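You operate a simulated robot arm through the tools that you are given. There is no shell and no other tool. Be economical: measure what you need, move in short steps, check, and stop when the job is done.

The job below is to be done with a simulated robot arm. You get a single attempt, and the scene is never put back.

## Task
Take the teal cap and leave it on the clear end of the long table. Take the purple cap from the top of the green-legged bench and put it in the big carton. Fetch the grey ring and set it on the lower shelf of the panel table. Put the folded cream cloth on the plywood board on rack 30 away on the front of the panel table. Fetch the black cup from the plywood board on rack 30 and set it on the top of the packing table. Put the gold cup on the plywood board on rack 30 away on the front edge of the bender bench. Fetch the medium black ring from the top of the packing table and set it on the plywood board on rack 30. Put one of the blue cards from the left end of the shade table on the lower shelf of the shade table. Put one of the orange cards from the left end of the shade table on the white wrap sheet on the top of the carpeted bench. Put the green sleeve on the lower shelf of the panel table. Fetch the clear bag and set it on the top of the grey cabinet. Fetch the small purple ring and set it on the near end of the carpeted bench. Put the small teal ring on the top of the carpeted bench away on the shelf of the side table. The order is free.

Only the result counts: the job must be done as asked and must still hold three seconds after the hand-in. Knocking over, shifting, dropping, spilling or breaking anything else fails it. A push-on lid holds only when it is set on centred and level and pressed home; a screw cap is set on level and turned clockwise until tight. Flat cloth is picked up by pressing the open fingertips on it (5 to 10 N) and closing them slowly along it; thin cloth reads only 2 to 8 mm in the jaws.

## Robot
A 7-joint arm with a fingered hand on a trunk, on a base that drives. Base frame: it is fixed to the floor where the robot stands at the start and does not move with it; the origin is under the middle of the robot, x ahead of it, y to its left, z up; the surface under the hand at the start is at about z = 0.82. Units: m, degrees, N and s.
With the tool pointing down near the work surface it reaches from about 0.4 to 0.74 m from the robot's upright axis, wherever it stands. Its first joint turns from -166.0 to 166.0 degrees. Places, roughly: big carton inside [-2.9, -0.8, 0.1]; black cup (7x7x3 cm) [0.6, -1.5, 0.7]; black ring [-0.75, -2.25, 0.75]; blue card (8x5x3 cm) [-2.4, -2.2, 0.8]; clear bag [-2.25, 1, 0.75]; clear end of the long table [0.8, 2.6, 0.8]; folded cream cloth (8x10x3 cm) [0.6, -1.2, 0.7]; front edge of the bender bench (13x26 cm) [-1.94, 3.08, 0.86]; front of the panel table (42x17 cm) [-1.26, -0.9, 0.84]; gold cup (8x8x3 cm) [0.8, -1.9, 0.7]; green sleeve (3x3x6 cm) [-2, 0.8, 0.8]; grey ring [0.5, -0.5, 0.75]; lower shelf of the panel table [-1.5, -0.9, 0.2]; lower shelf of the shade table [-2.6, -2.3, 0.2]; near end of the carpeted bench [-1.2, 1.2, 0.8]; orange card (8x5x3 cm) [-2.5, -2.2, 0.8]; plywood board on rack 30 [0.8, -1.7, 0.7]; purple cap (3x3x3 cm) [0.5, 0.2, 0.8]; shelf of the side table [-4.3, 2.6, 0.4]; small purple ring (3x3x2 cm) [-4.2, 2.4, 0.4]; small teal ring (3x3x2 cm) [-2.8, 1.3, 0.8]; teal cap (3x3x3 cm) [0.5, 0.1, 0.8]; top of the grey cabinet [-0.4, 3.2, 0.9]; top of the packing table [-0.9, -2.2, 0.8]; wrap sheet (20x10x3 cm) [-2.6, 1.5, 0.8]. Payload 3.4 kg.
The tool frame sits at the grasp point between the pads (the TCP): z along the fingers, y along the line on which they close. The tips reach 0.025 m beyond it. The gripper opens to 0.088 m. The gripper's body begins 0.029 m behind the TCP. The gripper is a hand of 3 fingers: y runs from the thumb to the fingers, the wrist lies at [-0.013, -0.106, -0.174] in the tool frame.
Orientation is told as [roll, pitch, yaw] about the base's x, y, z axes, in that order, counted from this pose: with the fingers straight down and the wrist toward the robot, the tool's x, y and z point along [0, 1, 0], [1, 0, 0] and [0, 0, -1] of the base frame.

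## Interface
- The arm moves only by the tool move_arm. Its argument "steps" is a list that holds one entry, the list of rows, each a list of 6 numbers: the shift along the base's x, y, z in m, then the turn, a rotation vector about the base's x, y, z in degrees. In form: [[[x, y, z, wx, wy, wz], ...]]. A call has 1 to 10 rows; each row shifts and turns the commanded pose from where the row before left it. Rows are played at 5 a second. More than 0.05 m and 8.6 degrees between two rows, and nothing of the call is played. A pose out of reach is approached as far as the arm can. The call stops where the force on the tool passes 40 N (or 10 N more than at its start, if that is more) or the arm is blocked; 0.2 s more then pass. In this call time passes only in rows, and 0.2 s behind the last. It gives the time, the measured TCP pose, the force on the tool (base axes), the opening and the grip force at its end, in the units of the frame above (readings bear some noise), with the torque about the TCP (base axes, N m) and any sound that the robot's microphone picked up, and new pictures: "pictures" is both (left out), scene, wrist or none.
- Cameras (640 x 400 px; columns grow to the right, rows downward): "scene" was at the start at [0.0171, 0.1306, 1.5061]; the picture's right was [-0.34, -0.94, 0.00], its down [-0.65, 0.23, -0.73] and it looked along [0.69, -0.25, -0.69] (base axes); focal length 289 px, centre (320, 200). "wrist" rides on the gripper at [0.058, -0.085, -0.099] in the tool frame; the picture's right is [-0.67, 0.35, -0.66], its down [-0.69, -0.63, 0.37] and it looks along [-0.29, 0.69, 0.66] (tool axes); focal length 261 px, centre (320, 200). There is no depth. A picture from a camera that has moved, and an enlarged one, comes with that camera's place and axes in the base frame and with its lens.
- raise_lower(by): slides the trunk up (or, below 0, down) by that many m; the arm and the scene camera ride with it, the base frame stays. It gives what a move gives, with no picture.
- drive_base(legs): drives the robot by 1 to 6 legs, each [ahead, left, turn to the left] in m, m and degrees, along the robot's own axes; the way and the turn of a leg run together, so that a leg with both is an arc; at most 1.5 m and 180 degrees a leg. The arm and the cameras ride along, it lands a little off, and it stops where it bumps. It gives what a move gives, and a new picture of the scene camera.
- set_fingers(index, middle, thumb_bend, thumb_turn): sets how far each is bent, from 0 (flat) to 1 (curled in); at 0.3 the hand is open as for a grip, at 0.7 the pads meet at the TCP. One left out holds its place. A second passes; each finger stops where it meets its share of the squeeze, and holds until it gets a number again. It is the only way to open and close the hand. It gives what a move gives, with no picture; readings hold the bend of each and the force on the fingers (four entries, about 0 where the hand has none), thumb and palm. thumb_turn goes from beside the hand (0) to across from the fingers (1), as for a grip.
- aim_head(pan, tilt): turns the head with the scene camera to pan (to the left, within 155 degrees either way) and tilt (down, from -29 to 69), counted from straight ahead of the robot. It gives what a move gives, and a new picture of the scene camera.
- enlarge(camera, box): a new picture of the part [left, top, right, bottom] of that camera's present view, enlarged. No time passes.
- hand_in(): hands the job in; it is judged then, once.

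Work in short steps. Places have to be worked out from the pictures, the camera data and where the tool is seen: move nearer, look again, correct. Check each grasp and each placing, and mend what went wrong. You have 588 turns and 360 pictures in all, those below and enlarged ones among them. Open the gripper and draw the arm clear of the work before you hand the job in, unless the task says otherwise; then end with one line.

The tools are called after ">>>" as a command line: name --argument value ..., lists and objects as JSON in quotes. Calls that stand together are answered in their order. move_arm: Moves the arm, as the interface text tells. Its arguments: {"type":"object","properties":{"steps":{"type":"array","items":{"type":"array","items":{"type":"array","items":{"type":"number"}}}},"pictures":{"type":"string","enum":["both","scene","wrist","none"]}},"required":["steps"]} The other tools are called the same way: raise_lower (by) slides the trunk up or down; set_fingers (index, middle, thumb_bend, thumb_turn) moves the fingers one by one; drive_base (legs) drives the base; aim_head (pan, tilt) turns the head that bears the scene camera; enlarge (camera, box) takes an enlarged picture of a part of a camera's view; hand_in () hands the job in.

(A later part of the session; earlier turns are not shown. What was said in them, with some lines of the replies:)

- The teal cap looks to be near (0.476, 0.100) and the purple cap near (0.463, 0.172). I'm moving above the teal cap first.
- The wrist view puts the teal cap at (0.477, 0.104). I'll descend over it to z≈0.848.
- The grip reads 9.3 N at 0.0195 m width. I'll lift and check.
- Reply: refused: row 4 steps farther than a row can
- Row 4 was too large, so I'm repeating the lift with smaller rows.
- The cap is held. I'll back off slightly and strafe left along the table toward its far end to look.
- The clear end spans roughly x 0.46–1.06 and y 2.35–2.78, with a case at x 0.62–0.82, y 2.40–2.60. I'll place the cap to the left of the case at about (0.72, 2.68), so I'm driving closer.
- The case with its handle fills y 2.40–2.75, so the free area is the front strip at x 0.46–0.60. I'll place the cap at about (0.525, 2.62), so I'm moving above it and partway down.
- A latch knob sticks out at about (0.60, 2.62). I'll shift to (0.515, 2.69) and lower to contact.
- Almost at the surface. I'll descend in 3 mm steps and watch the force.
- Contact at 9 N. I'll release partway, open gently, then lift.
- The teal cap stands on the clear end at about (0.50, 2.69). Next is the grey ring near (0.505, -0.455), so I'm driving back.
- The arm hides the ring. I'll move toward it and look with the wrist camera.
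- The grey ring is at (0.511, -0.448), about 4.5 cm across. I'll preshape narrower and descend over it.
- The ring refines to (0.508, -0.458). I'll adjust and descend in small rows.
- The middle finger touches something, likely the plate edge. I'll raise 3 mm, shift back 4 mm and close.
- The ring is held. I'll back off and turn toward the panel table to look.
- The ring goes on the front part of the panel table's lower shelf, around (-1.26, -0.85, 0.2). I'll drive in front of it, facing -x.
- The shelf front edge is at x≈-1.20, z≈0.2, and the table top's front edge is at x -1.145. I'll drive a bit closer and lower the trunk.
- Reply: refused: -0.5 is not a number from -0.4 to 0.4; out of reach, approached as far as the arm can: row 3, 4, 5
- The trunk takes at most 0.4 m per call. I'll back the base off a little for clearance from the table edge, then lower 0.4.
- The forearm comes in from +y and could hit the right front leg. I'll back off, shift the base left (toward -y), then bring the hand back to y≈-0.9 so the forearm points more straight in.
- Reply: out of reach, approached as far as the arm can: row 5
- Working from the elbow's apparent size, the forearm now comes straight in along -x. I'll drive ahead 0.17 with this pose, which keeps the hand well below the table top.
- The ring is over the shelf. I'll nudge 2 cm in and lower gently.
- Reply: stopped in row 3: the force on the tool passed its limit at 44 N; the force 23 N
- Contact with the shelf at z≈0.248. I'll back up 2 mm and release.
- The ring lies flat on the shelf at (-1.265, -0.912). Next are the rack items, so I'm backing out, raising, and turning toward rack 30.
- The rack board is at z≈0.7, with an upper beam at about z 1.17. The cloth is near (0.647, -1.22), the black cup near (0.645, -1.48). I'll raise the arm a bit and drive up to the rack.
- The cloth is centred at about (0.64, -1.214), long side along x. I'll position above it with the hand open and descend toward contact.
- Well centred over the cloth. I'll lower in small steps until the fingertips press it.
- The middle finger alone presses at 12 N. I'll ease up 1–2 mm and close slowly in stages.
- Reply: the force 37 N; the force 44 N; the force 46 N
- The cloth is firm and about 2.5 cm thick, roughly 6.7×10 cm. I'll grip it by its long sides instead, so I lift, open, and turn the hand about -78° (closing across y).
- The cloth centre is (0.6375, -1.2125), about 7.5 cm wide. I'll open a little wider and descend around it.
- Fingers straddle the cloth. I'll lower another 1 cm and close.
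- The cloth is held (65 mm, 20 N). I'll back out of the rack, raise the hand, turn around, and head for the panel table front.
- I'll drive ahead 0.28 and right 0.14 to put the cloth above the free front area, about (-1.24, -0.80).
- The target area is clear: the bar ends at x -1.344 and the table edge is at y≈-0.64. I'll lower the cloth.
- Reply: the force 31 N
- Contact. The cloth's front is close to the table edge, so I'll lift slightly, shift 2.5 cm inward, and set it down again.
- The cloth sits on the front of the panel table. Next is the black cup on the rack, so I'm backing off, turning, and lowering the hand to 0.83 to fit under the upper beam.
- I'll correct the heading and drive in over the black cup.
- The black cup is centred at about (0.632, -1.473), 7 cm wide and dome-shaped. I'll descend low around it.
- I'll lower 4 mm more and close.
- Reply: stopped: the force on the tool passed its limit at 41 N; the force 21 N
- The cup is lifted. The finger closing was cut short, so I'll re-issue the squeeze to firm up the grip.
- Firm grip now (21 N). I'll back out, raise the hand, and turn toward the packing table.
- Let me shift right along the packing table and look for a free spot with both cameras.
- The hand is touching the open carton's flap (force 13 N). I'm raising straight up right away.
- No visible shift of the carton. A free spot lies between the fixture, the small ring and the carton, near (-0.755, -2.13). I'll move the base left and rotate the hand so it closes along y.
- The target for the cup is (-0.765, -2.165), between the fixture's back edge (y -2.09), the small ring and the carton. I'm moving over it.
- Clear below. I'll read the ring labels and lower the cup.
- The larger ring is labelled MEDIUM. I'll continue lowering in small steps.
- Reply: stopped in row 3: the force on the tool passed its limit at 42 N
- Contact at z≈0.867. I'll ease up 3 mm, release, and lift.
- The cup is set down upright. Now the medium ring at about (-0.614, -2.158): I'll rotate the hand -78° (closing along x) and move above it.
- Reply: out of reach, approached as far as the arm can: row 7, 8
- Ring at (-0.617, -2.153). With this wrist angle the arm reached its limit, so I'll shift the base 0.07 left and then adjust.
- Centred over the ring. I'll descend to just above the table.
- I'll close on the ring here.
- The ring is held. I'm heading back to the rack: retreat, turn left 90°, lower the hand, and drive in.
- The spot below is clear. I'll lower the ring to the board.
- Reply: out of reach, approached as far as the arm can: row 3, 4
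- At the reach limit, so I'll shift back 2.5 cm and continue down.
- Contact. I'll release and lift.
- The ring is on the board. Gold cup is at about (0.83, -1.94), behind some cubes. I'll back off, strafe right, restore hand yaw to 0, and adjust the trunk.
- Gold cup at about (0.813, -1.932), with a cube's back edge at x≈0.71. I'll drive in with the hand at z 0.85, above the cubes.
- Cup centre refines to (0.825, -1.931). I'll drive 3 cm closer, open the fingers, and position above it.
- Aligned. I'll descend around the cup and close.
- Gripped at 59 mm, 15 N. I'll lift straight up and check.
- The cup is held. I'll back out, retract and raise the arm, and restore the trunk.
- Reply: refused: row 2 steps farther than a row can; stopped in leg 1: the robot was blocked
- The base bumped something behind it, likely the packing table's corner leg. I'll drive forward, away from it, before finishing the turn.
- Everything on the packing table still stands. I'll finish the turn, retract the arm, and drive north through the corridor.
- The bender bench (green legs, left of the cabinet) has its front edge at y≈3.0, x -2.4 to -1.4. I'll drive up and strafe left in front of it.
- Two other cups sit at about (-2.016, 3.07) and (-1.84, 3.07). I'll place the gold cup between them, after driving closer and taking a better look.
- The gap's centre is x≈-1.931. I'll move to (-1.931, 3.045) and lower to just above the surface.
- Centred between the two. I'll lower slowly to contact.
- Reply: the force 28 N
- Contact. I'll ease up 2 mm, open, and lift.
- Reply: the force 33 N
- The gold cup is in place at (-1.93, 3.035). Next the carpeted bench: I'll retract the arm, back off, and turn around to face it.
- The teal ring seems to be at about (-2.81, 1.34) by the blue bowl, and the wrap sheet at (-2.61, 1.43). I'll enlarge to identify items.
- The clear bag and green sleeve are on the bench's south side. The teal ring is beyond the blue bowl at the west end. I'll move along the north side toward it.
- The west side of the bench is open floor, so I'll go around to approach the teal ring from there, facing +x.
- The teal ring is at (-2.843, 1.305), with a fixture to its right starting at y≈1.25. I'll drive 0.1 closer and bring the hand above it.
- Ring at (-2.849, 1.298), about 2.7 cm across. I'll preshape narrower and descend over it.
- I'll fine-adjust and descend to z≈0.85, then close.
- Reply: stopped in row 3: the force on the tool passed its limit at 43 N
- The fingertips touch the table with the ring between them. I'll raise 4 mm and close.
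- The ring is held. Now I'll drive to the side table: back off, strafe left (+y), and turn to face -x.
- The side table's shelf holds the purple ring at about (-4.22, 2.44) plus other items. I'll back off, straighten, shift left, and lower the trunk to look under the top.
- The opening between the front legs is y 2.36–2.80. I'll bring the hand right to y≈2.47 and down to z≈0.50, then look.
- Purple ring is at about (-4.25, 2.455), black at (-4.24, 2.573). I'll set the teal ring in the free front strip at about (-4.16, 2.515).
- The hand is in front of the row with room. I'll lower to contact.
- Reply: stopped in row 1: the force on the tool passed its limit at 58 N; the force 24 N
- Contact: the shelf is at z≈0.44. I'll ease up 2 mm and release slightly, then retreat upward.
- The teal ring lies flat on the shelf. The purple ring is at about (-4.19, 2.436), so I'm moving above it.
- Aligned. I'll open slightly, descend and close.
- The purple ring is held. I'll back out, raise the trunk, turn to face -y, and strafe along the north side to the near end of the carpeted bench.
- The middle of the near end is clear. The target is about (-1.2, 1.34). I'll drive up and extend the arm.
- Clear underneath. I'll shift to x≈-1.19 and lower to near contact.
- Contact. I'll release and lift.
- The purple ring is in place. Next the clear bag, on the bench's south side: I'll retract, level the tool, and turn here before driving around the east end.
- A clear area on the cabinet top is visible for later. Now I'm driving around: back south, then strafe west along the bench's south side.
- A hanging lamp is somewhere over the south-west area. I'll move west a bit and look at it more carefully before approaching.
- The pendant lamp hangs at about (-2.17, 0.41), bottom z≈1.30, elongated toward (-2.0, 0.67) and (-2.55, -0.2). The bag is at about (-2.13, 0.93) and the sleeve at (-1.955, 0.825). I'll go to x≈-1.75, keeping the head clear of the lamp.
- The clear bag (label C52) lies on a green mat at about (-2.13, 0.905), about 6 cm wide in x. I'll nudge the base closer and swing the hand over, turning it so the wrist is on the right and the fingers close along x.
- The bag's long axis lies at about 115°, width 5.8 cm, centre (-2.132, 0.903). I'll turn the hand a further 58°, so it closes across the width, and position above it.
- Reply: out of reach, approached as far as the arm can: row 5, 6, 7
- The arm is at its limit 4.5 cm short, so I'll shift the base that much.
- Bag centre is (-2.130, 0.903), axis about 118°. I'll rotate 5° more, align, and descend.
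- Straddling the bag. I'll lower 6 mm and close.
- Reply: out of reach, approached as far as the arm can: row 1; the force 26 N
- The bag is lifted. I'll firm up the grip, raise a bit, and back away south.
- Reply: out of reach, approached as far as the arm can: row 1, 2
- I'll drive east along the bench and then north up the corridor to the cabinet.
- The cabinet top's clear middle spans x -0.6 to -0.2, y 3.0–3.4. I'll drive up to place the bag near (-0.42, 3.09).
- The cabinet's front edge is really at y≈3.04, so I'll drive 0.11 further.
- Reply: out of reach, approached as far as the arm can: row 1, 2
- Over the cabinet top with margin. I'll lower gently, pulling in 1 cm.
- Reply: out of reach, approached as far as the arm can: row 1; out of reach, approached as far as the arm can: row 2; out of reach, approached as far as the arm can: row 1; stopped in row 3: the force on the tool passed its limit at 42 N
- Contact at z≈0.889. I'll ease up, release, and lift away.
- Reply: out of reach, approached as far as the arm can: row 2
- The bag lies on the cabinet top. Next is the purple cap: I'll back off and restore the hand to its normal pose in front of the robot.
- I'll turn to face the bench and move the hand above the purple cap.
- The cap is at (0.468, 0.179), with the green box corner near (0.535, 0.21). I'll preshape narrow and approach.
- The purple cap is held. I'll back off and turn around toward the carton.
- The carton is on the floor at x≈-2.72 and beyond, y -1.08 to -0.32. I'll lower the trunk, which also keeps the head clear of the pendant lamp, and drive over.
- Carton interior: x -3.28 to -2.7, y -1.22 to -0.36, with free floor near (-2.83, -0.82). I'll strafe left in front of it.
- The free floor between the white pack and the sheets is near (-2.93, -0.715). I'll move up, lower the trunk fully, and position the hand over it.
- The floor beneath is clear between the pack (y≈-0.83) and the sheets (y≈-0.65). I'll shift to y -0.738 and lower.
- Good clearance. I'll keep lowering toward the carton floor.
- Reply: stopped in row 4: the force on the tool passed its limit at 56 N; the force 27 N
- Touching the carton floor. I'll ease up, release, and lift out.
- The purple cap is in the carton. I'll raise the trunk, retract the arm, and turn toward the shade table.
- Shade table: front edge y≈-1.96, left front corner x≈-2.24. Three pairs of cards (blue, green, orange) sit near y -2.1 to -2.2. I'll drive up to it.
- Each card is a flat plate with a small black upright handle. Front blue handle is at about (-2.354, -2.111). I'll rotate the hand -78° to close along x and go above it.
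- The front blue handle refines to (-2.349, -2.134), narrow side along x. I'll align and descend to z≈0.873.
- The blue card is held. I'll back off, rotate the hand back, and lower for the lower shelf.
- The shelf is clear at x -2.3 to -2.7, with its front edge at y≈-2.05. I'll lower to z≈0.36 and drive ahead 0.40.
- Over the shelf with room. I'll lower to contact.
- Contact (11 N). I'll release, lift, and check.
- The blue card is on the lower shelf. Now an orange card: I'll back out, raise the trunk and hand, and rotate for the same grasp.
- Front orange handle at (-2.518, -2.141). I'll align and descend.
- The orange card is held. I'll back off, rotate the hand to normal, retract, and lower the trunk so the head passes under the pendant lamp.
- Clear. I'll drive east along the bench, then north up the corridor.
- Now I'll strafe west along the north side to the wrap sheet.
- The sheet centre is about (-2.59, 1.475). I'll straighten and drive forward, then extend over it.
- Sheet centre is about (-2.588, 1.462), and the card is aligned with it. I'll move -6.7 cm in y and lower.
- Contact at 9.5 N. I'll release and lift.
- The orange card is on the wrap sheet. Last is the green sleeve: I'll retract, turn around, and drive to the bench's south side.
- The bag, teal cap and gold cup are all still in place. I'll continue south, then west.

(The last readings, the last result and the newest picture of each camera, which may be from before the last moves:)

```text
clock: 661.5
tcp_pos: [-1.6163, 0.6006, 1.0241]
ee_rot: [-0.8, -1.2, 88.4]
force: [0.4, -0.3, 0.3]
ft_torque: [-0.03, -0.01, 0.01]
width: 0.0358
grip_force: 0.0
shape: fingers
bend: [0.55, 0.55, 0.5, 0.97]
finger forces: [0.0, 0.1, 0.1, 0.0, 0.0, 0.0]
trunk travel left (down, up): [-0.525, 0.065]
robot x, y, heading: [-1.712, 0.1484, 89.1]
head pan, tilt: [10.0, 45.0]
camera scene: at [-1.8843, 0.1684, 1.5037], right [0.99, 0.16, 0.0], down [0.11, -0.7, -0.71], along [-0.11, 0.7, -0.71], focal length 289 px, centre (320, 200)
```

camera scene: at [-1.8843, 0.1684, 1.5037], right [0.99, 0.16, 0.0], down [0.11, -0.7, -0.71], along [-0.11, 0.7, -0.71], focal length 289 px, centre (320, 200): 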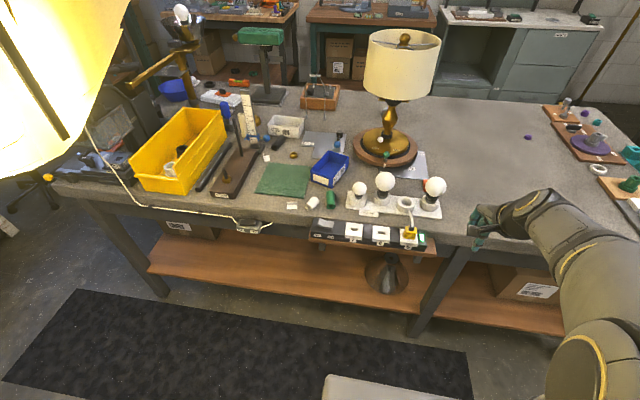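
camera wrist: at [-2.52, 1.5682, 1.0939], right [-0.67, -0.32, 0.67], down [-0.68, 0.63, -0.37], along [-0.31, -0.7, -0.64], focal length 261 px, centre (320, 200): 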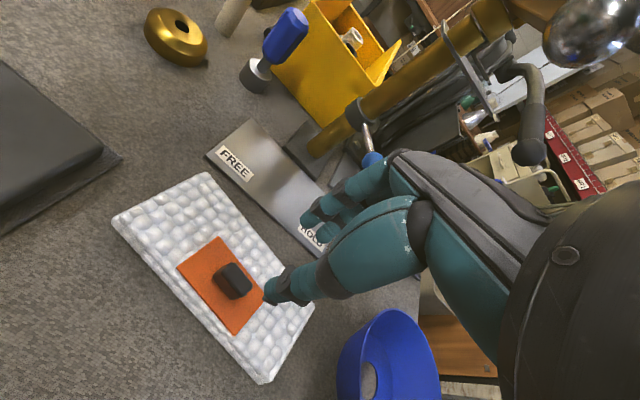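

The sleeve is at about (-1.952, 0.832), beside a white roll and bulbs. I'll move closer and bring the hand above it.

>>> drive_base --legs '[[0.14, 0.1, 1]]'

>>> move_arm --steps '[[[-0.045, 0.0, 0, 0, 0, 0], [-0.045, 0.0, 0, 0, 0, 0], [-0.045, 0.0, 0, 0, 0, 0], [-0.045, 0.01, 0, 0, 0, 0], [-0.04, 0.01, 0, 0, 0, 0]]]' --pictures "wrist"

```text
clock: 663.0
tcp_pos: [-1.7188, 0.7429, 1.0247]
ee_rot: [-0.7, -1.0, 89.2]
force: [0.3, -0.3, 0.2]
ft_torque: [0.0, 0.0, 0.01]
width: 0.0358
grip_force: 0.0
shape: fingers
bend: [0.55, 0.55, 0.5, 0.97]
finger forces: [0.0, 0.1, 0.0, 0.1, 0.0, 0.1]
trunk travel left (down, up): [-0.525, 0.065]
robot x, y, heading: [-1.808, 0.2842, 89.8]
head pan, tilt: [10.0, 45.0]
camera scene: at [-1.9817, 0.3073, 1.5036], right [0.98, 0.17, 0.0], down [0.12, -0.7, -0.71], along [-0.12, 0.7, -0.71], focal length 289 px, centre (320, 200)
```

scene: 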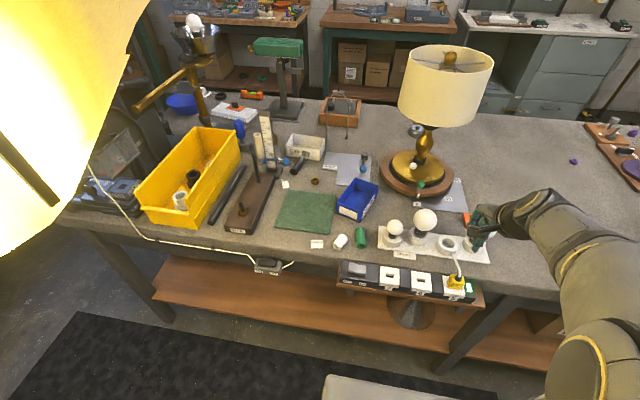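

```text
clock: 664.2
tcp_pos: [-1.9401, 0.7662, 1.0244]
ee_rot: [-0.9, -1.2, 89.4]
force: [0.8, -0.1, -0.2]
ft_torque: [0.0, 0.04, 0.0]
width: 0.0356
grip_force: 0.1
shape: fingers
bend: [0.55, 0.55, 0.5, 0.97]
finger forces: [0.0, 0.0, 0.0, 0.0, 0.0, 0.1]
trunk travel left (down, up): [-0.525, 0.065]
robot x, y, heading: [-1.8056, 0.2841, 89.7]
head pan, tilt: [10.0, 45.0]
camera wrist: at [-2.0012, 0.6793, 1.1215], right [0.67, 0.33, 0.67], down [0.68, -0.63, -0.37], along [0.3, 0.7, -0.64], focal length 261 px, centre (320, 200)
```

wrist: 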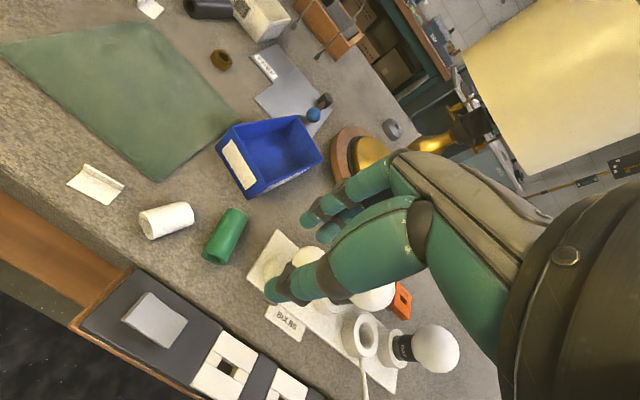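

The sleeve lies along y from 0.796 to 0.862 at x≈-1.957, with a white roll's end 2.5 cm to its left. I'll rotate the hand to close along x, with the thumb nearly closed, and grip toward its far half.

>>> move_arm --steps '[[[-0.002, 0.007, -0.003, 0, 0, -8], [-0.002, 0.007, -0.003, 0, 0, -8], [-0.002, 0.007, -0.003, 0, 0, -8], [-0.002, 0.007, -0.003, 0, 0, -8], [-0.002, 0.007, -0.003, 0, 0, -8], [-0.002, 0.007, -0.003, 0, 0, -8], [-0.002, 0.007, -0.003, 0, 0, -8], [-0.002, 0.007, -0.003, 0, 0, -8], [-0.001, 0.007, -0.003, 0, 0, -8], [-0.001, 0.007, -0.003, 0, 0, -8]]]' --pictures "none"

>>> set_fingers --index 0.42 --middle 0.42 --thumb_bend 0.5

>>> move_arm --steps '[[[0, 0, -0.03, 0, 0, -2], [0, 0, -0.03, 0, 0, 0]]]' --pictures "wrist"

```text
clock: 666.4
tcp_pos: [-1.958, 0.8329, 0.995]
ee_rot: [-0.8, -1.2, 9.1]
force: [0.6, 0.3, 0.9]
ft_torque: [0.0, -0.01, -0.02]
width: 0.0358
grip_force: 0.0
shape: fingers
bend: [0.55, 0.55, 0.5, 0.97]
finger forces: [0.0, 0.0, 0.0, 0.0, 0.0, 0.1]
trunk travel left (down, up): [-0.525, 0.065]
robot x, y, heading: [-1.806, 0.2906, 89.9]
head pan, tilt: [10.0, 45.0]
```

```text
clock: 667.4
tcp_pos: [-1.9567, 0.8331, 0.9966]
ee_rot: [-0.7, -1.3, 9.2]
force: [-0.2, -0.2, 0.2]
ft_torque: [0.0, 0.02, -0.01]
width: 0.0503
grip_force: 0.0
shape: fingers
bend: [0.42, 0.42, 0.5, 0.97]
finger forces: [0.0, 0.0, 0.1, 0.0, 0.1, 0.0]
trunk travel left (down, up): [-0.525, 0.065]
robot x, y, heading: [-1.8088, 0.2851, 90.2]
head pan, tilt: [10.0, 45.0]
```

```text
clock: 668.0
tcp_pos: [-1.9574, 0.8314, 0.934]
ee_rot: [-0.7, -1.1, 7.2]
force: [0.3, 0.1, -0.2]
ft_torque: [0.01, -0.01, -0.02]
width: 0.0497
grip_force: 0.2
shape: fingers
bend: [0.42, 0.42, 0.5, 0.97]
finger forces: [0.0, 0.1, 0.0, 0.0, 0.0, 0.0]
trunk travel left (down, up): [-0.525, 0.065]
robot x, y, heading: [-1.8088, 0.2829, 89.9]
head pan, tilt: [10.0, 45.0]
camera wrist: at [-2.0499, 0.8799, 1.0316], right [0.42, -0.61, 0.67], down [-0.53, -0.76, -0.37], along [0.74, -0.2, -0.64], focal length 261 px, centre (320, 200)
```

wrist: 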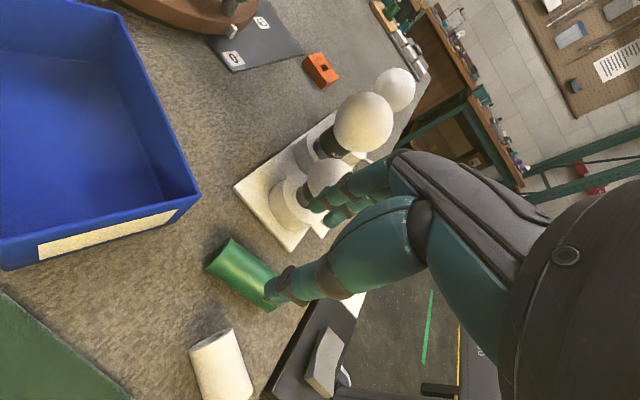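

Space is tight between the roll (x -1.992) and the bulb base (x -1.909). I'll preshape to about 4 cm, align at (-1.959, 0.845), and go down carefully.

>>> set_fingers --index 0.51 --middle 0.51 --thumb_bend 0.5

>>> move_arm --steps '[[[-0.001, 0.014, -0.02, 0, 0, 0], [0, 0, -0.012, 0, 0, 0]]]' --pictures "wrist"

```text
clock: 669.0
tcp_pos: [-1.957, 0.8321, 0.9357]
ee_rot: [-0.8, -1.2, 7.3]
force: [0.1, 0.4, 0.1]
ft_torque: [0.01, 0.03, -0.02]
width: 0.0406
grip_force: 0.0
shape: fingers
bend: [0.51, 0.51, 0.5, 0.97]
finger forces: [0.1, 0.1, 0.0, 0.0, 0.0, 0.0]
trunk travel left (down, up): [-0.525, 0.065]
robot x, y, heading: [-1.8078, 0.2888, 89.8]
head pan, tilt: [10.0, 45.0]
```

```text
clock: 669.6
tcp_pos: [-1.9572, 0.8448, 0.9024]
ee_rot: [-0.6, -1.3, 7.2]
force: [0.2, 0.1, -0.3]
ft_torque: [-0.02, -0.02, -0.03]
width: 0.0404
grip_force: 0.0
shape: fingers
bend: [0.51, 0.51, 0.5, 0.97]
finger forces: [0.0, 0.1, 0.0, 0.0, 0.0, 0.1]
trunk travel left (down, up): [-0.525, 0.065]
robot x, y, heading: [-1.8122, 0.2871, 89.8]
head pan, tilt: [10.0, 45.0]
camera wrist: at [-2.0506, 0.893, 0.9996], right [0.42, -0.61, 0.67], down [-0.53, -0.76, -0.37], along [0.74, -0.2, -0.64], focal length 261 px, centre (320, 200)
```

wrist: 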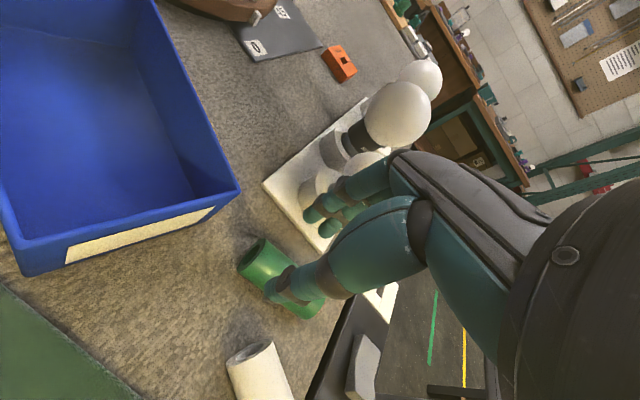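

>>> move_arm --steps '[[[-0.002, -0.002, -0.015, 0, 0, 0], [0, 0, -0.012, 0, 0, 0], [0, 0, -0.008, 0, 0, 0]]]' --pictures "wrist"

```text
clock: 670.4
tcp_pos: [-1.9606, 0.8435, 0.8691]
ee_rot: [-0.7, -1.1, 7.2]
force: [-0.2, 0.7, 0.0]
ft_torque: [-0.02, -0.02, -0.05]
width: 0.0407
grip_force: 0.1
shape: fingers
bend: [0.51, 0.51, 0.5, 0.97]
finger forces: [0.0, 0.1, 0.1, 0.0, 0.0, 0.0]
trunk travel left (down, up): [-0.525, 0.065]
robot x, y, heading: [-1.8059, 0.286, 89.8]
head pan, tilt: [10.0, 45.0]
camera wrist: at [-2.0537, 0.8923, 0.9652], right [0.42, -0.61, 0.67], down [-0.53, -0.76, -0.37], along [0.74, -0.2, -0.64], focal length 261 px, centre (320, 200)
```

wrist: 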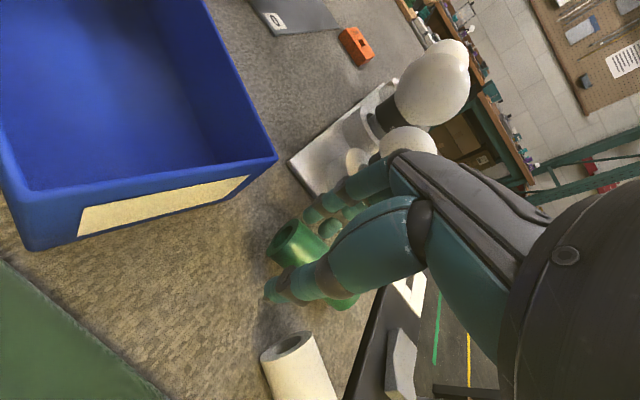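

No contact, and the fingers straddle the sleeve. I'll lower 4 mm and close.

>>> move_arm --steps '[[[0, 0, -0.004, 0, 0, 0]]]' --pictures "none"

>>> set_fingers --index 0.7 --middle 0.7 --thumb_bend 0.7

>>> move_arm --steps '[[[0, 0, 0.03, 0, 0, 0], [0, 0, 0.04, 0, 0, 0], [0, 0, 0.04, 0, 0, 0], [0, 0, 0.04, 0, 0, 0]]]' --pictures "wrist"

```text
clock: 670.8
tcp_pos: [-1.9604, 0.8456, 0.8632]
ee_rot: [-0.8, -1.2, 7.2]
force: [0.2, -0.8, -0.2]
ft_torque: [0.02, -0.01, -0.02]
width: 0.0406
grip_force: 0.0
shape: fingers
bend: [0.51, 0.51, 0.5, 0.97]
finger forces: [0.0, 0.0, 0.0, 0.0, 0.1, 0.0]
trunk travel left (down, up): [-0.525, 0.065]
robot x, y, heading: [-1.8066, 0.2852, 89.9]
head pan, tilt: [10.0, 45.0]
```

```text
clock: 671.8
tcp_pos: [-1.9606, 0.8462, 0.8632]
ee_rot: [-0.8, -1.2, 7.3]
force: [-0.2, -0.1, 2.1]
ft_torque: [-0.01, 0.06, 0.0]
width: 0.0194
grip_force: 8.3
shape: fingers
bend: [0.63, 0.65, 0.59, 0.96]
finger forces: [4.2, 3.7, 0.0, 0.0, 8.6, 0.0]
trunk travel left (down, up): [-0.525, 0.065]
robot x, y, heading: [-1.8092, 0.2876, 90.0]
head pan, tilt: [10.0, 45.0]
```

```text
clock: 672.8
tcp_pos: [-1.96, 0.8498, 1.0128]
ee_rot: [-0.8, -1.1, 7.2]
force: [0.1, 0.3, -0.1]
ft_torque: [0.02, -0.02, -0.01]
width: 0.0192
grip_force: 8.1
shape: fingers
bend: [0.64, 0.65, 0.59, 0.96]
finger forces: [4.0, 3.8, 0.1, 0.0, 7.9, 0.0]
trunk travel left (down, up): [-0.525, 0.065]
robot x, y, heading: [-1.8076, 0.2843, 90.2]
head pan, tilt: [10.0, 45.0]
camera wrist: at [-2.0527, 0.8979, 1.1093], right [0.42, -0.61, 0.67], down [-0.53, -0.76, -0.37], along [0.74, -0.2, -0.64], focal length 261 px, centre (320, 200)
```

wrist: 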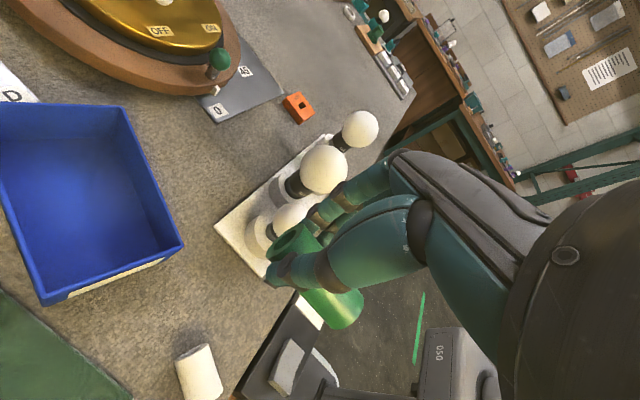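

The sleeve is held. I'll back away, restore the hand yaw, and drive east.

>>> drive_base --legs '[[-0.25, 0, 0], [0, -0.5, 0]]'

>>> move_arm --steps '[[[0.01, -0.01, 0, 0, 0, 8], [0.01, -0.01, 0, 0, 0, 8], [0.01, -0.01, 0, 0, 0, 8], [0.01, -0.01, 0, 0, 0, 8], [0.01, -0.01, 0, 0, 0, 8], [0.01, -0.01, 0, 0, 0, 8], [0.01, -0.01, 0, 0, 0, 8], [0.01, -0.01, 0, 0, 0, 8], [0.01, -0.01, 0, 0, 0, 8], [0.01, -0.01, 0, 0, 0, 8]]]' --pictures "none"

>>> drive_base --legs '[[0, -0.95, 0], [0, 0, 87]]'

>>> aim_head --pan 0 --tilt 45

```text
clock: 677.1
tcp_pos: [-1.4611, 0.6013, 1.0121]
ee_rot: [-0.9, -1.1, 7.0]
force: [-0.7, 0.2, -0.4]
ft_torque: [0.01, 0.02, -0.03]
width: 0.0193
grip_force: 7.8
shape: fingers
bend: [0.64, 0.65, 0.59, 0.96]
finger forces: [4.2, 3.7, 0.1, 0.0, 7.7, 0.1]
trunk travel left (down, up): [-0.525, 0.065]
robot x, y, heading: [-1.3114, 0.037, 89.8]
head pan, tilt: [10.0, 45.0]
camera scene: at [-1.486, 0.0586, 1.5037], right [0.99, 0.17, 0.0], down [0.12, -0.7, -0.71], along [-0.12, 0.7, -0.71], focal length 289 px, centre (320, 200)
```

scene: 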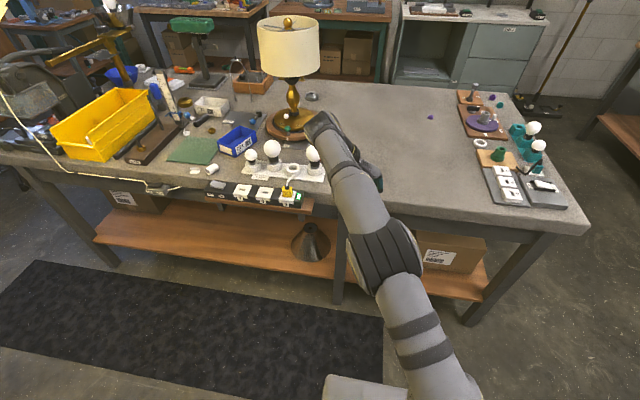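

```text
clock: 679.3
tcp_pos: [-1.3613, 0.5019, 1.014]
ee_rot: [-0.7, -1.1, 87.1]
force: [1.2, 0.5, -0.3]
ft_torque: [0.02, 0.01, 0.01]
width: 0.0188
grip_force: 7.1
shape: fingers
bend: [0.64, 0.66, 0.59, 0.96]
finger forces: [4.2, 3.5, 0.1, 0.0, 7.5, 0.1]
trunk travel left (down, up): [-0.525, 0.065]
robot x, y, heading: [-1.3175, 0.0322, 89.6]
head pan, tilt: [10.0, 45.0]
```

```text
clock: 688.0
tcp_pos: [-0.834, 0.0061, 1.0149]
ee_rot: [-0.8, -1.2, 175.4]
force: [-0.4, 0.6, 0.2]
ft_torque: [-0.03, 0.01, 0.03]
width: 0.0185
grip_force: 7.4
shape: fingers
bend: [0.64, 0.66, 0.6, 0.96]
finger forces: [3.9, 3.4, 0.0, 0.0, 7.3, 0.0]
trunk travel left (down, up): [-0.525, 0.065]
robot x, y, heading: [-0.3694, 0.042, 178.1]
head pan, tilt: [10.0, 45.0]
camera scene: at [-0.3943, -0.13, 1.5037], right [-0.14, 0.99, 0.0], down [0.7, 0.1, -0.71], along [-0.7, -0.1, -0.71], focal length 289 px, centre (320, 200)
```

scene: 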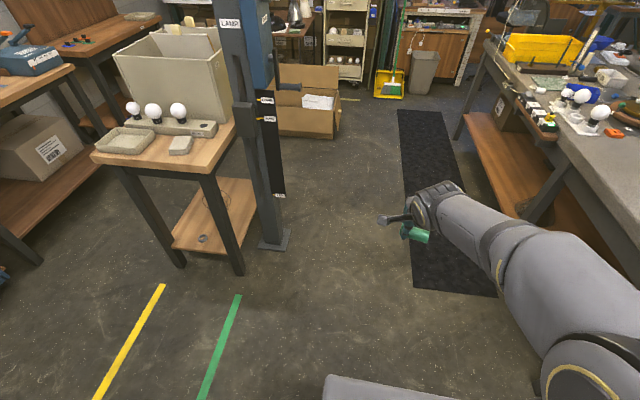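

```text
clock: 688.7
tcp_pos: [-0.834, 0.0066, 1.0122]
ee_rot: [-0.8, -1.2, 175.3]
force: [-0.5, 0.2, 0.0]
ft_torque: [-0.03, -0.04, -0.01]
width: 0.0187
grip_force: 7.7
shape: fingers
bend: [0.64, 0.66, 0.6, 0.96]
finger forces: [4.0, 3.4, 0.1, 0.0, 7.2, 0.1]
trunk travel left (down, up): [-0.525, 0.065]
robot x, y, heading: [-0.3669, 0.0428, 178.2]
head pan, tilt: [0.0, 45.0]
camera scene: at [-0.3951, -0.1159, 1.5037], right [0.03, 1.0, 0.0], down [0.71, -0.02, -0.71], along [-0.71, 0.02, -0.71], focal length 289 px, centre (320, 200)
```

scene: 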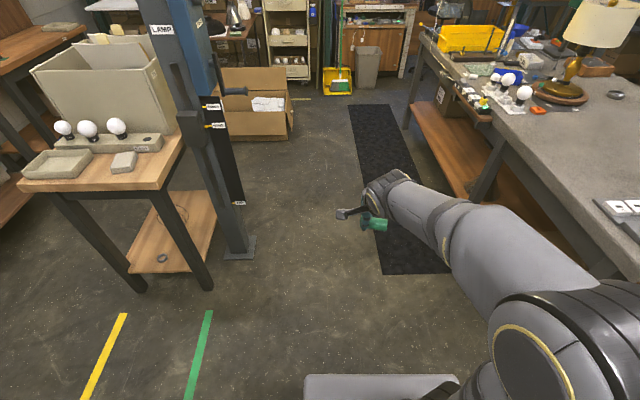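

The ring is still on the shelf. I'll strafe left to y≈-1.07, lower the trunk, and bring the hand right and down.

>>> drive_base --legs '[[0, 0.55, 1.8], [0, 0.56, 0]]'

>>> raise_lower --by -0.4

>>> move_arm --steps '[[[-0.01, 0.04, -0.03, 0, 0, 0], [-0.01, 0.04, -0.02, 0, 0, 0], [-0.01, 0.04, -0.02, 0, 0, 0], [-0.01, 0.04, -0.02, 0, 0, 0], [-0.01, 0.04, -0.02, 0, 0, 0], [-0.01, 0.04, -0.02, 0, 0, 0], [0, 0, -0.04, 0, 0, 0], [0, 0, -0.04, 0, 0, 0], [0, 0, -0.03, 0, 0, 0]]]' --pictures "both"

```text
clock: 694.6
tcp_pos: [-0.8471, -1.1112, 1.0131]
ee_rot: [-0.8, -1.2, 176.3]
force: [0.0, 0.6, 0.0]
ft_torque: [0.02, 0.03, -0.02]
width: 0.0189
grip_force: 7.8
shape: fingers
bend: [0.64, 0.66, 0.6, 0.96]
finger forces: [4.1, 3.4, 0.1, 0.1, 7.3, 0.0]
trunk travel left (down, up): [-0.525, 0.065]
robot x, y, heading: [-0.3843, -1.0677, 179.1]
head pan, tilt: [0.0, 45.0]
camera scene: at [-0.4068, -1.2245, 1.5036], right [0.02, 1.0, 0.0], down [0.71, -0.01, -0.71], along [-0.71, 0.01, -0.71], focal length 289 px, centre (320, 200)
```

scene: 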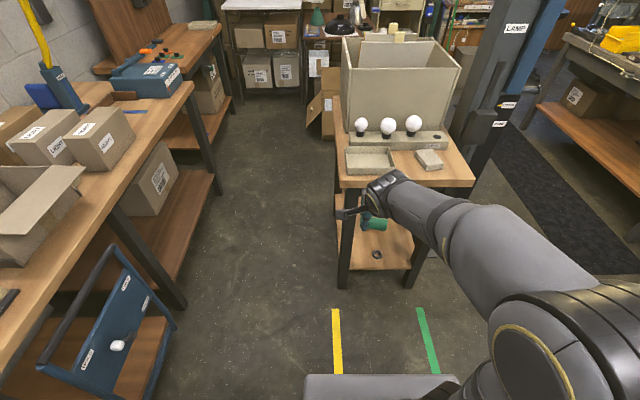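

```text
clock: 698.5
tcp_pos: [-0.8468, -1.1108, 0.6132]
ee_rot: [-0.8, -1.2, 176.3]
force: [0.5, 0.0, 0.2]
ft_torque: [-0.02, 0.02, -0.01]
width: 0.0186
grip_force: 7.4
shape: fingers
bend: [0.64, 0.66, 0.6, 0.96]
finger forces: [4.0, 3.4, 0.0, 0.0, 7.3, 0.0]
trunk travel left (down, up): [-0.125, 0.465]
robot x, y, heading: [-0.3783, -1.0668, 179.1]
head pan, tilt: [0.0, 45.0]
```

```text
refused: row 1 steps farther than a row can; nothing moved
```

>>> move_arm --steps '[[[-0.01, 0.04, -0.02, 0, 0, 0], [-0.01, 0.04, -0.02, 0, 0, 0], [-0.01, 0.04, -0.02, 0, 0, 0], [-0.01, 0.04, -0.02, 0, 0, 0], [-0.01, 0.04, -0.02, 0, 0, 0], [-0.01, 0.04, -0.02, 0, 0, 0], [0, 0.03, -0.03, 0, 0, 3], [0, 0, -0.04, 0, 0, 0], [0, 0, -0.04, 0, 0, 0], [0, 0, -0.03, 0, 0, 0]]]' --pictures "both"

```text
clock: 700.7
tcp_pos: [-0.9075, -0.8377, 0.3513]
ee_rot: [-0.8, -1.2, 179.3]
force: [0.3, -0.7, 0.4]
ft_torque: [-0.03, 0.0, -0.01]
width: 0.0178
grip_force: 6.6
shape: fingers
bend: [0.64, 0.66, 0.6, 0.96]
finger forces: [4.0, 3.2, 0.0, 0.0, 7.1, 0.0]
trunk travel left (down, up): [-0.125, 0.465]
robot x, y, heading: [-0.3834, -1.0673, 179.2]
head pan, tilt: [0.0, 45.0]
camera scene: at [-0.4067, -1.2242, 1.1037], right [0.02, 1.0, 0.0], down [0.71, -0.01, -0.71], along [-0.71, 0.01, -0.71], focal length 289 px, centre (320, 200)
camera wrist: at [-0.821, -0.8982, 0.4469], right [-0.33, 0.66, 0.67], down [0.63, 0.68, -0.37], along [-0.7, 0.3, -0.64], focal length 261 px, centre (320, 200)
```

scene: 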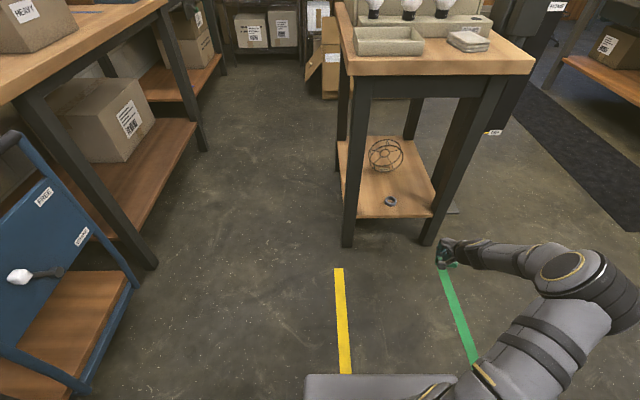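
wrist: 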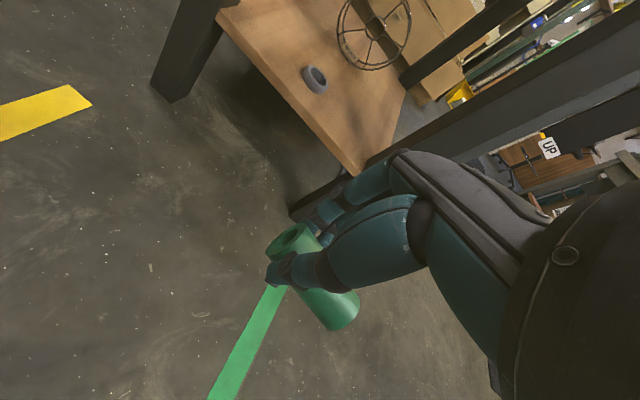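

The sleeve's longer part points to +y. I'll aim for TCP (-1.29, -0.855): drive ahead 0.36 with the hand at z≈0.35.

>>> move_arm --steps '[[[-0.02, -0.017, 0, 0, 0, 0]]]' --pictures "none"

>>> drive_base --legs '[[0.36, 0, 0.5]]'

>>> enlarge --camera "wrist" --box '[0, 0, 640, 400]'

```text
clock: 701.1
tcp_pos: [-0.9279, -0.8573, 0.3507]
ee_rot: [-0.9, -1.2, 179.2]
force: [-0.3, -0.3, -1.1]
ft_torque: [0.02, -0.01, -0.01]
width: 0.0179
grip_force: 7.3
shape: fingers
bend: [0.64, 0.66, 0.6, 0.96]
finger forces: [3.8, 3.3, 0.0, 0.1, 7.2, 0.0]
trunk travel left (down, up): [-0.125, 0.465]
robot x, y, heading: [-0.3847, -1.0648, 179.2]
head pan, tilt: [0.0, 45.0]
```

```text
clock: 703.4
tcp_pos: [-1.28, -0.8554, 0.3522]
ee_rot: [-0.8, -1.1, 179.6]
force: [0.4, -0.3, -0.9]
ft_torque: [-0.01, 0.0, 0.0]
width: 0.018
grip_force: 7.3
shape: fingers
bend: [0.64, 0.66, 0.6, 0.96]
finger forces: [3.9, 3.3, 0.0, 0.0, 7.1, 0.0]
trunk travel left (down, up): [-0.125, 0.465]
robot x, y, heading: [-0.7317, -1.0601, 179.3]
head pan, tilt: [0.0, 45.0]
camera scene: at [-0.7565, -1.2193, 1.1037], right [0.01, 1.0, 0.0], down [0.71, -0.01, -0.71], along [-0.71, 0.01, -0.71], focal length 289 px, centre (320, 200)
```

scene: 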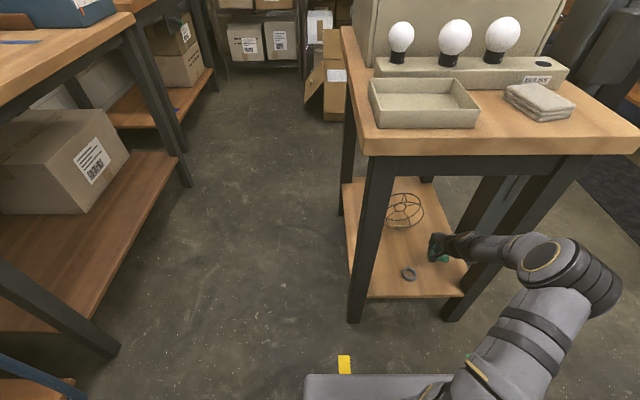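

```text
1.00 times, centred on (320, 200) of wrist (not enlarged: the box is as wide or as high as the picture)
camera zoom: at [-1.1931, -0.9144, 0.4484], right [-0.33, 0.66, 0.67], down [0.63, 0.69, -0.37], along [-0.71, 0.3, -0.64], focal length 261 px, centre (320, 200)
```

zoom: 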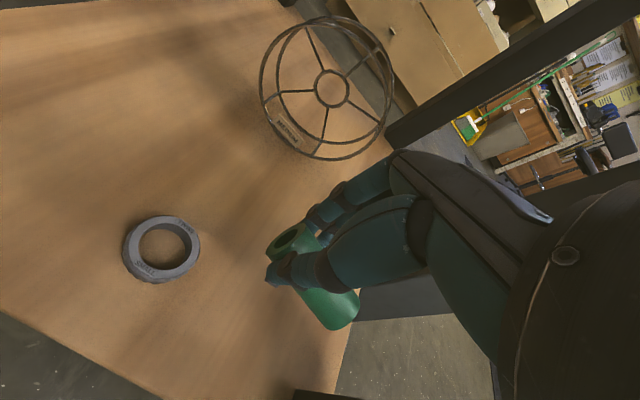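

Clear of the ring, and the shelf extends to y≈-0.71. I'll lower to contact.

>>> move_arm --steps '[[[-0.01, 0.005, -0.04, 0, 0, 0], [0, 0, -0.03, 0, 0, 0], [0, 0, -0.012, 0, 0, 0]]]' --pictures "none"

>>> move_arm --steps '[[[0, 0, -0.004, 0, 0, 0], [0, 0, -0.004, 0, 0, 0], [0, 0, -0.003, 0, 0, 0]]]' --pictures "wrist"

```text
clock: 704.1
tcp_pos: [-1.2892, -0.8497, 0.2693]
ee_rot: [-0.8, -1.1, 179.5]
force: [-0.1, -0.7, 0.1]
ft_torque: [0.01, -0.03, -0.01]
width: 0.0177
grip_force: 7.3
shape: fingers
bend: [0.64, 0.66, 0.6, 0.96]
finger forces: [3.8, 3.2, 0.1, 0.0, 7.1, 0.0]
trunk travel left (down, up): [-0.125, 0.465]
robot x, y, heading: [-0.7326, -1.0618, 179.2]
head pan, tilt: [0.0, 45.0]
```

```text
clock: 705.0
tcp_pos: [-1.2904, -0.8493, 0.2585]
ee_rot: [-0.8, -1.1, 179.5]
force: [0.5, -0.7, -0.3]
ft_torque: [0.04, 0.01, 0.04]
width: 0.0178
grip_force: 6.6
shape: fingers
bend: [0.64, 0.66, 0.6, 0.96]
finger forces: [3.9, 3.1, 0.0, 0.0, 7.1, 0.1]
trunk travel left (down, up): [-0.125, 0.465]
robot x, y, heading: [-0.7335, -1.0628, 179.2]
head pan, tilt: [0.0, 45.0]
camera wrist: at [-1.2039, -0.9092, 0.3555], right [-0.33, 0.66, 0.67], down [0.63, 0.69, -0.37], along [-0.71, 0.3, -0.64], focal length 261 px, centre (320, 200)
```

wrist: 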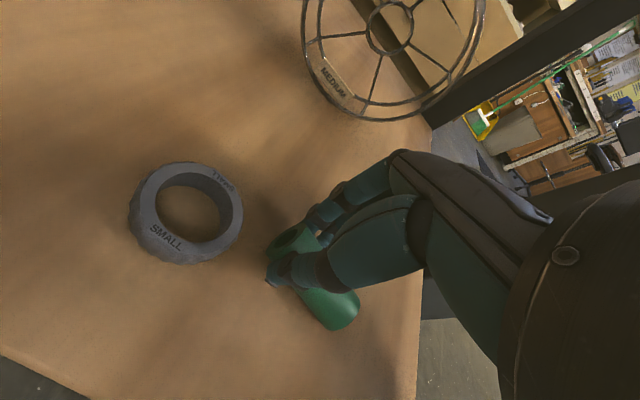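

>>> move_arm --steps '[[[0, 0, -0.003, 0, 0, 0], [0, 0, -0.003, 0, 0, 0], [0, 0, -0.003, 0, 0, 0]]]' --pictures "none"

```text
clock: 705.8
tcp_pos: [-1.2901, -0.8489, 0.2515]
ee_rot: [-0.8, -1.2, 179.5]
force: [2.8, 0.2, 10.0]
ft_torque: [-0.04, -0.13, 0.01]
width: 0.0177
grip_force: 9.3
shape: fingers
bend: [0.65, 0.67, 0.6, 0.96]
finger forces: [3.5, 2.9, 0.1, 0.0, 11.0, 0.0]
trunk travel left (down, up): [-0.125, 0.465]
robot x, y, heading: [-0.7336, -1.0623, 179.4]
head pan, tilt: [0.0, 45.0]
```

Contact at 10 N. I'll open slightly first so the sleeve settles between the fingers, and look.

>>> set_fingers --index 0.57 --middle 0.57 --thumb_bend 0.53

>>> enlarge --camera "wrist" --box '[160, 150, 480, 350]'

```text
clock: 706.8
tcp_pos: [-1.2891, -0.8495, 0.2502]
ee_rot: [-0.7, -1.1, 179.5]
force: [0.9, -0.2, 0.3]
ft_torque: [0.01, 0.01, 0.0]
width: 0.0313
grip_force: 0.1
shape: fingers
bend: [0.56, 0.56, 0.53, 0.97]
finger forces: [0.0, 0.0, 0.1, 0.0, 0.1, 0.1]
trunk travel left (down, up): [-0.125, 0.465]
robot x, y, heading: [-0.7351, -1.058, 179.5]
head pan, tilt: [0.0, 45.0]
```

```text
2.00 times, centred on (320, 250) of wrist
camera zoom: at [-1.2027, -0.9094, 0.3474], right [-0.33, 0.66, 0.67], down [0.63, 0.69, -0.37], along [-0.71, 0.3, -0.64], focal length 521 px, centre (320, 100)
```

zoom: 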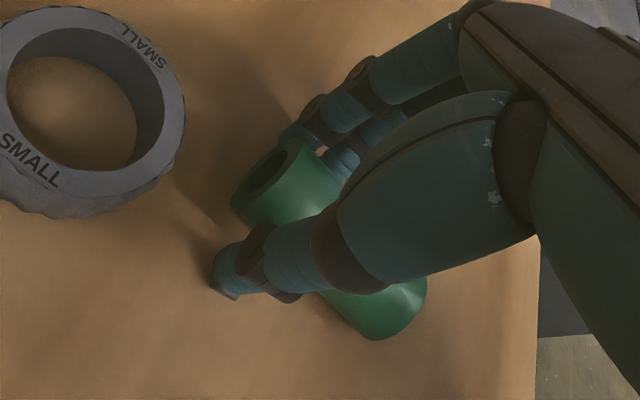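

Released, and the sleeve is resting on the shelf. I'll open a bit more and lift straight up.

>>> set_fingers --index 0.5 --middle 0.5 --thumb_bend 0.46

>>> move_arm --steps '[[[0, 0, 0.02, 0, 0, 0], [0, 0, 0.03, 0, 0, 0], [0, 0, 0.03, 0, 0, 0], [0.03, 0, 0.02, 0, 0, 0]]]' --pictures "wrist"

```text
clock: 707.8
tcp_pos: [-1.2905, -0.8498, 0.25]
ee_rot: [-0.8, -1.1, 179.5]
force: [0.1, 0.0, 0.4]
ft_torque: [0.02, 0.0, -0.01]
width: 0.0456
grip_force: 0.0
shape: fingers
bend: [0.5, 0.5, 0.46, 0.97]
finger forces: [0.1, 0.1, 0.0, 0.1, 0.0, 0.0]
trunk travel left (down, up): [-0.125, 0.465]
robot x, y, heading: [-0.7324, -1.0631, 179.1]
head pan, tilt: [0.0, 45.0]
```

```text
clock: 708.8
tcp_pos: [-1.2573, -0.8484, 0.3486]
ee_rot: [-0.6, -1.2, 179.6]
force: [-0.4, -0.4, -0.1]
ft_torque: [0.0, -0.02, 0.0]
width: 0.0454
grip_force: 0.0
shape: fingers
bend: [0.5, 0.5, 0.46, 0.97]
finger forces: [0.0, 0.1, 0.0, 0.0, 0.0, 0.0]
trunk travel left (down, up): [-0.125, 0.465]
robot x, y, heading: [-0.7347, -1.064, 179.5]
head pan, tilt: [0.0, 45.0]
camera wrist: at [-1.1719, -0.9085, 0.4456], right [-0.33, 0.66, 0.67], down [0.63, 0.68, -0.37], along [-0.7, 0.3, -0.64], focal length 261 px, centre (320, 200)
```

wrist: 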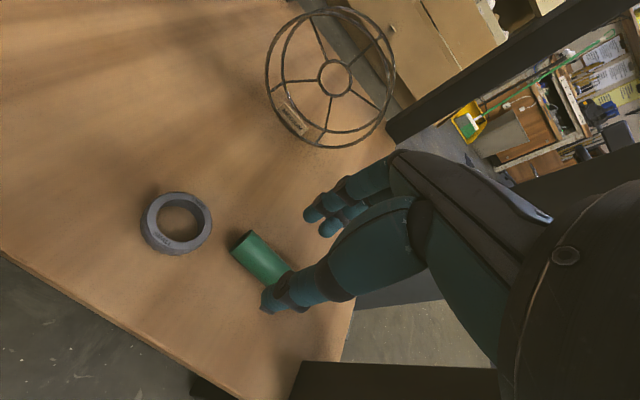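

All 13 items are placed. I'll back the arm out and check that the sleeve stays put before handing in.

>>> drive_base --legs '[[-0.35, 0, 0]]'

>>> enlarge --camera "scene" --box '[300, 80, 500, 260]'

```text
clock: 711.0
tcp_pos: [-0.9214, -0.8526, 0.3492]
ee_rot: [-0.8, -1.2, 179.5]
force: [-0.3, -0.5, 0.7]
ft_torque: [0.01, -0.02, 0.01]
width: 0.0456
grip_force: 0.0
shape: fingers
bend: [0.5, 0.5, 0.46, 0.97]
finger forces: [0.0, 0.0, 0.0, 0.0, 0.1, 0.0]
trunk travel left (down, up): [-0.125, 0.465]
robot x, y, heading: [-0.3991, -1.0666, 179.1]
head pan, tilt: [0.0, 45.0]
camera scene: at [-0.4203, -1.2233, 1.1037], right [0.01, 1.0, 0.0], down [0.71, -0.01, -0.71], along [-0.71, 0.01, -0.71], focal length 289 px, centre (320, 200)
```

scene: 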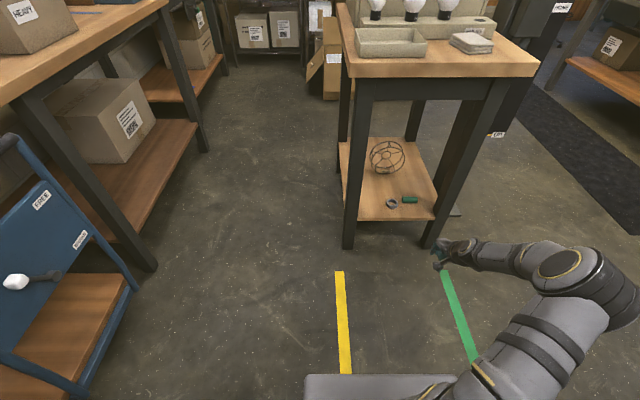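

```text
2.22 times, centred on (400, 170) of scene
camera zoom: at [-0.4203, -1.2233, 1.1037], right [0.01, 1.0, 0.0], down [0.71, -0.01, -0.71], along [-0.71, 0.01, -0.71], focal length 642 px, centre (142, 267)
```

zoom: 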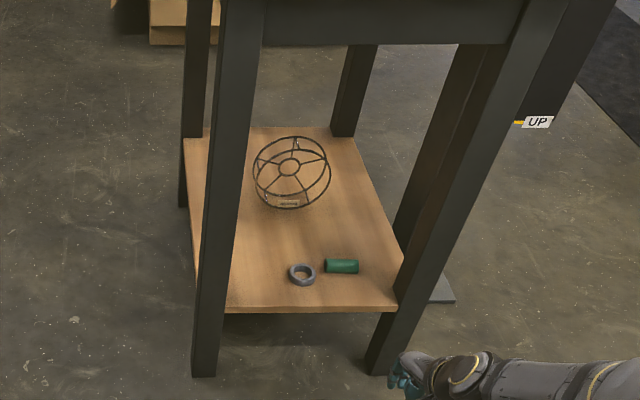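

The ring and sleeve rest on the lower shelf and the cloth is on the panel table front. The arm is clear and the hand is open, so I'm handing in.

>>> set_fingers --index 0.3 --middle 0.3 --thumb_bend 0.3

>>> hand_in

```text
clock: 712.0
tcp_pos: [-0.9238, -0.8523, 0.3488]
ee_rot: [-0.8, -1.2, 179.7]
force: [-0.1, -0.4, -0.6]
ft_torque: [-0.01, 0.0, 0.0]
width: 0.0842
grip_force: 0.1
shape: fingers
bend: [0.3, 0.3, 0.3, 0.97]
finger forces: [0.1, 0.0, 0.1, 0.1, 0.0, 0.0]
trunk travel left (down, up): [-0.125, 0.465]
robot x, y, heading: [-0.3964, -1.0698, 179.3]
head pan, tilt: [0.0, 45.0]
```

```text
The job is handed in.
```

All 13 items were moved and set down where you asked, and the job is handed in; along the way the hand pressed briefly on the open carton's flap and the base bumped something by the packing table, and I saw nothing displaced afterwards.
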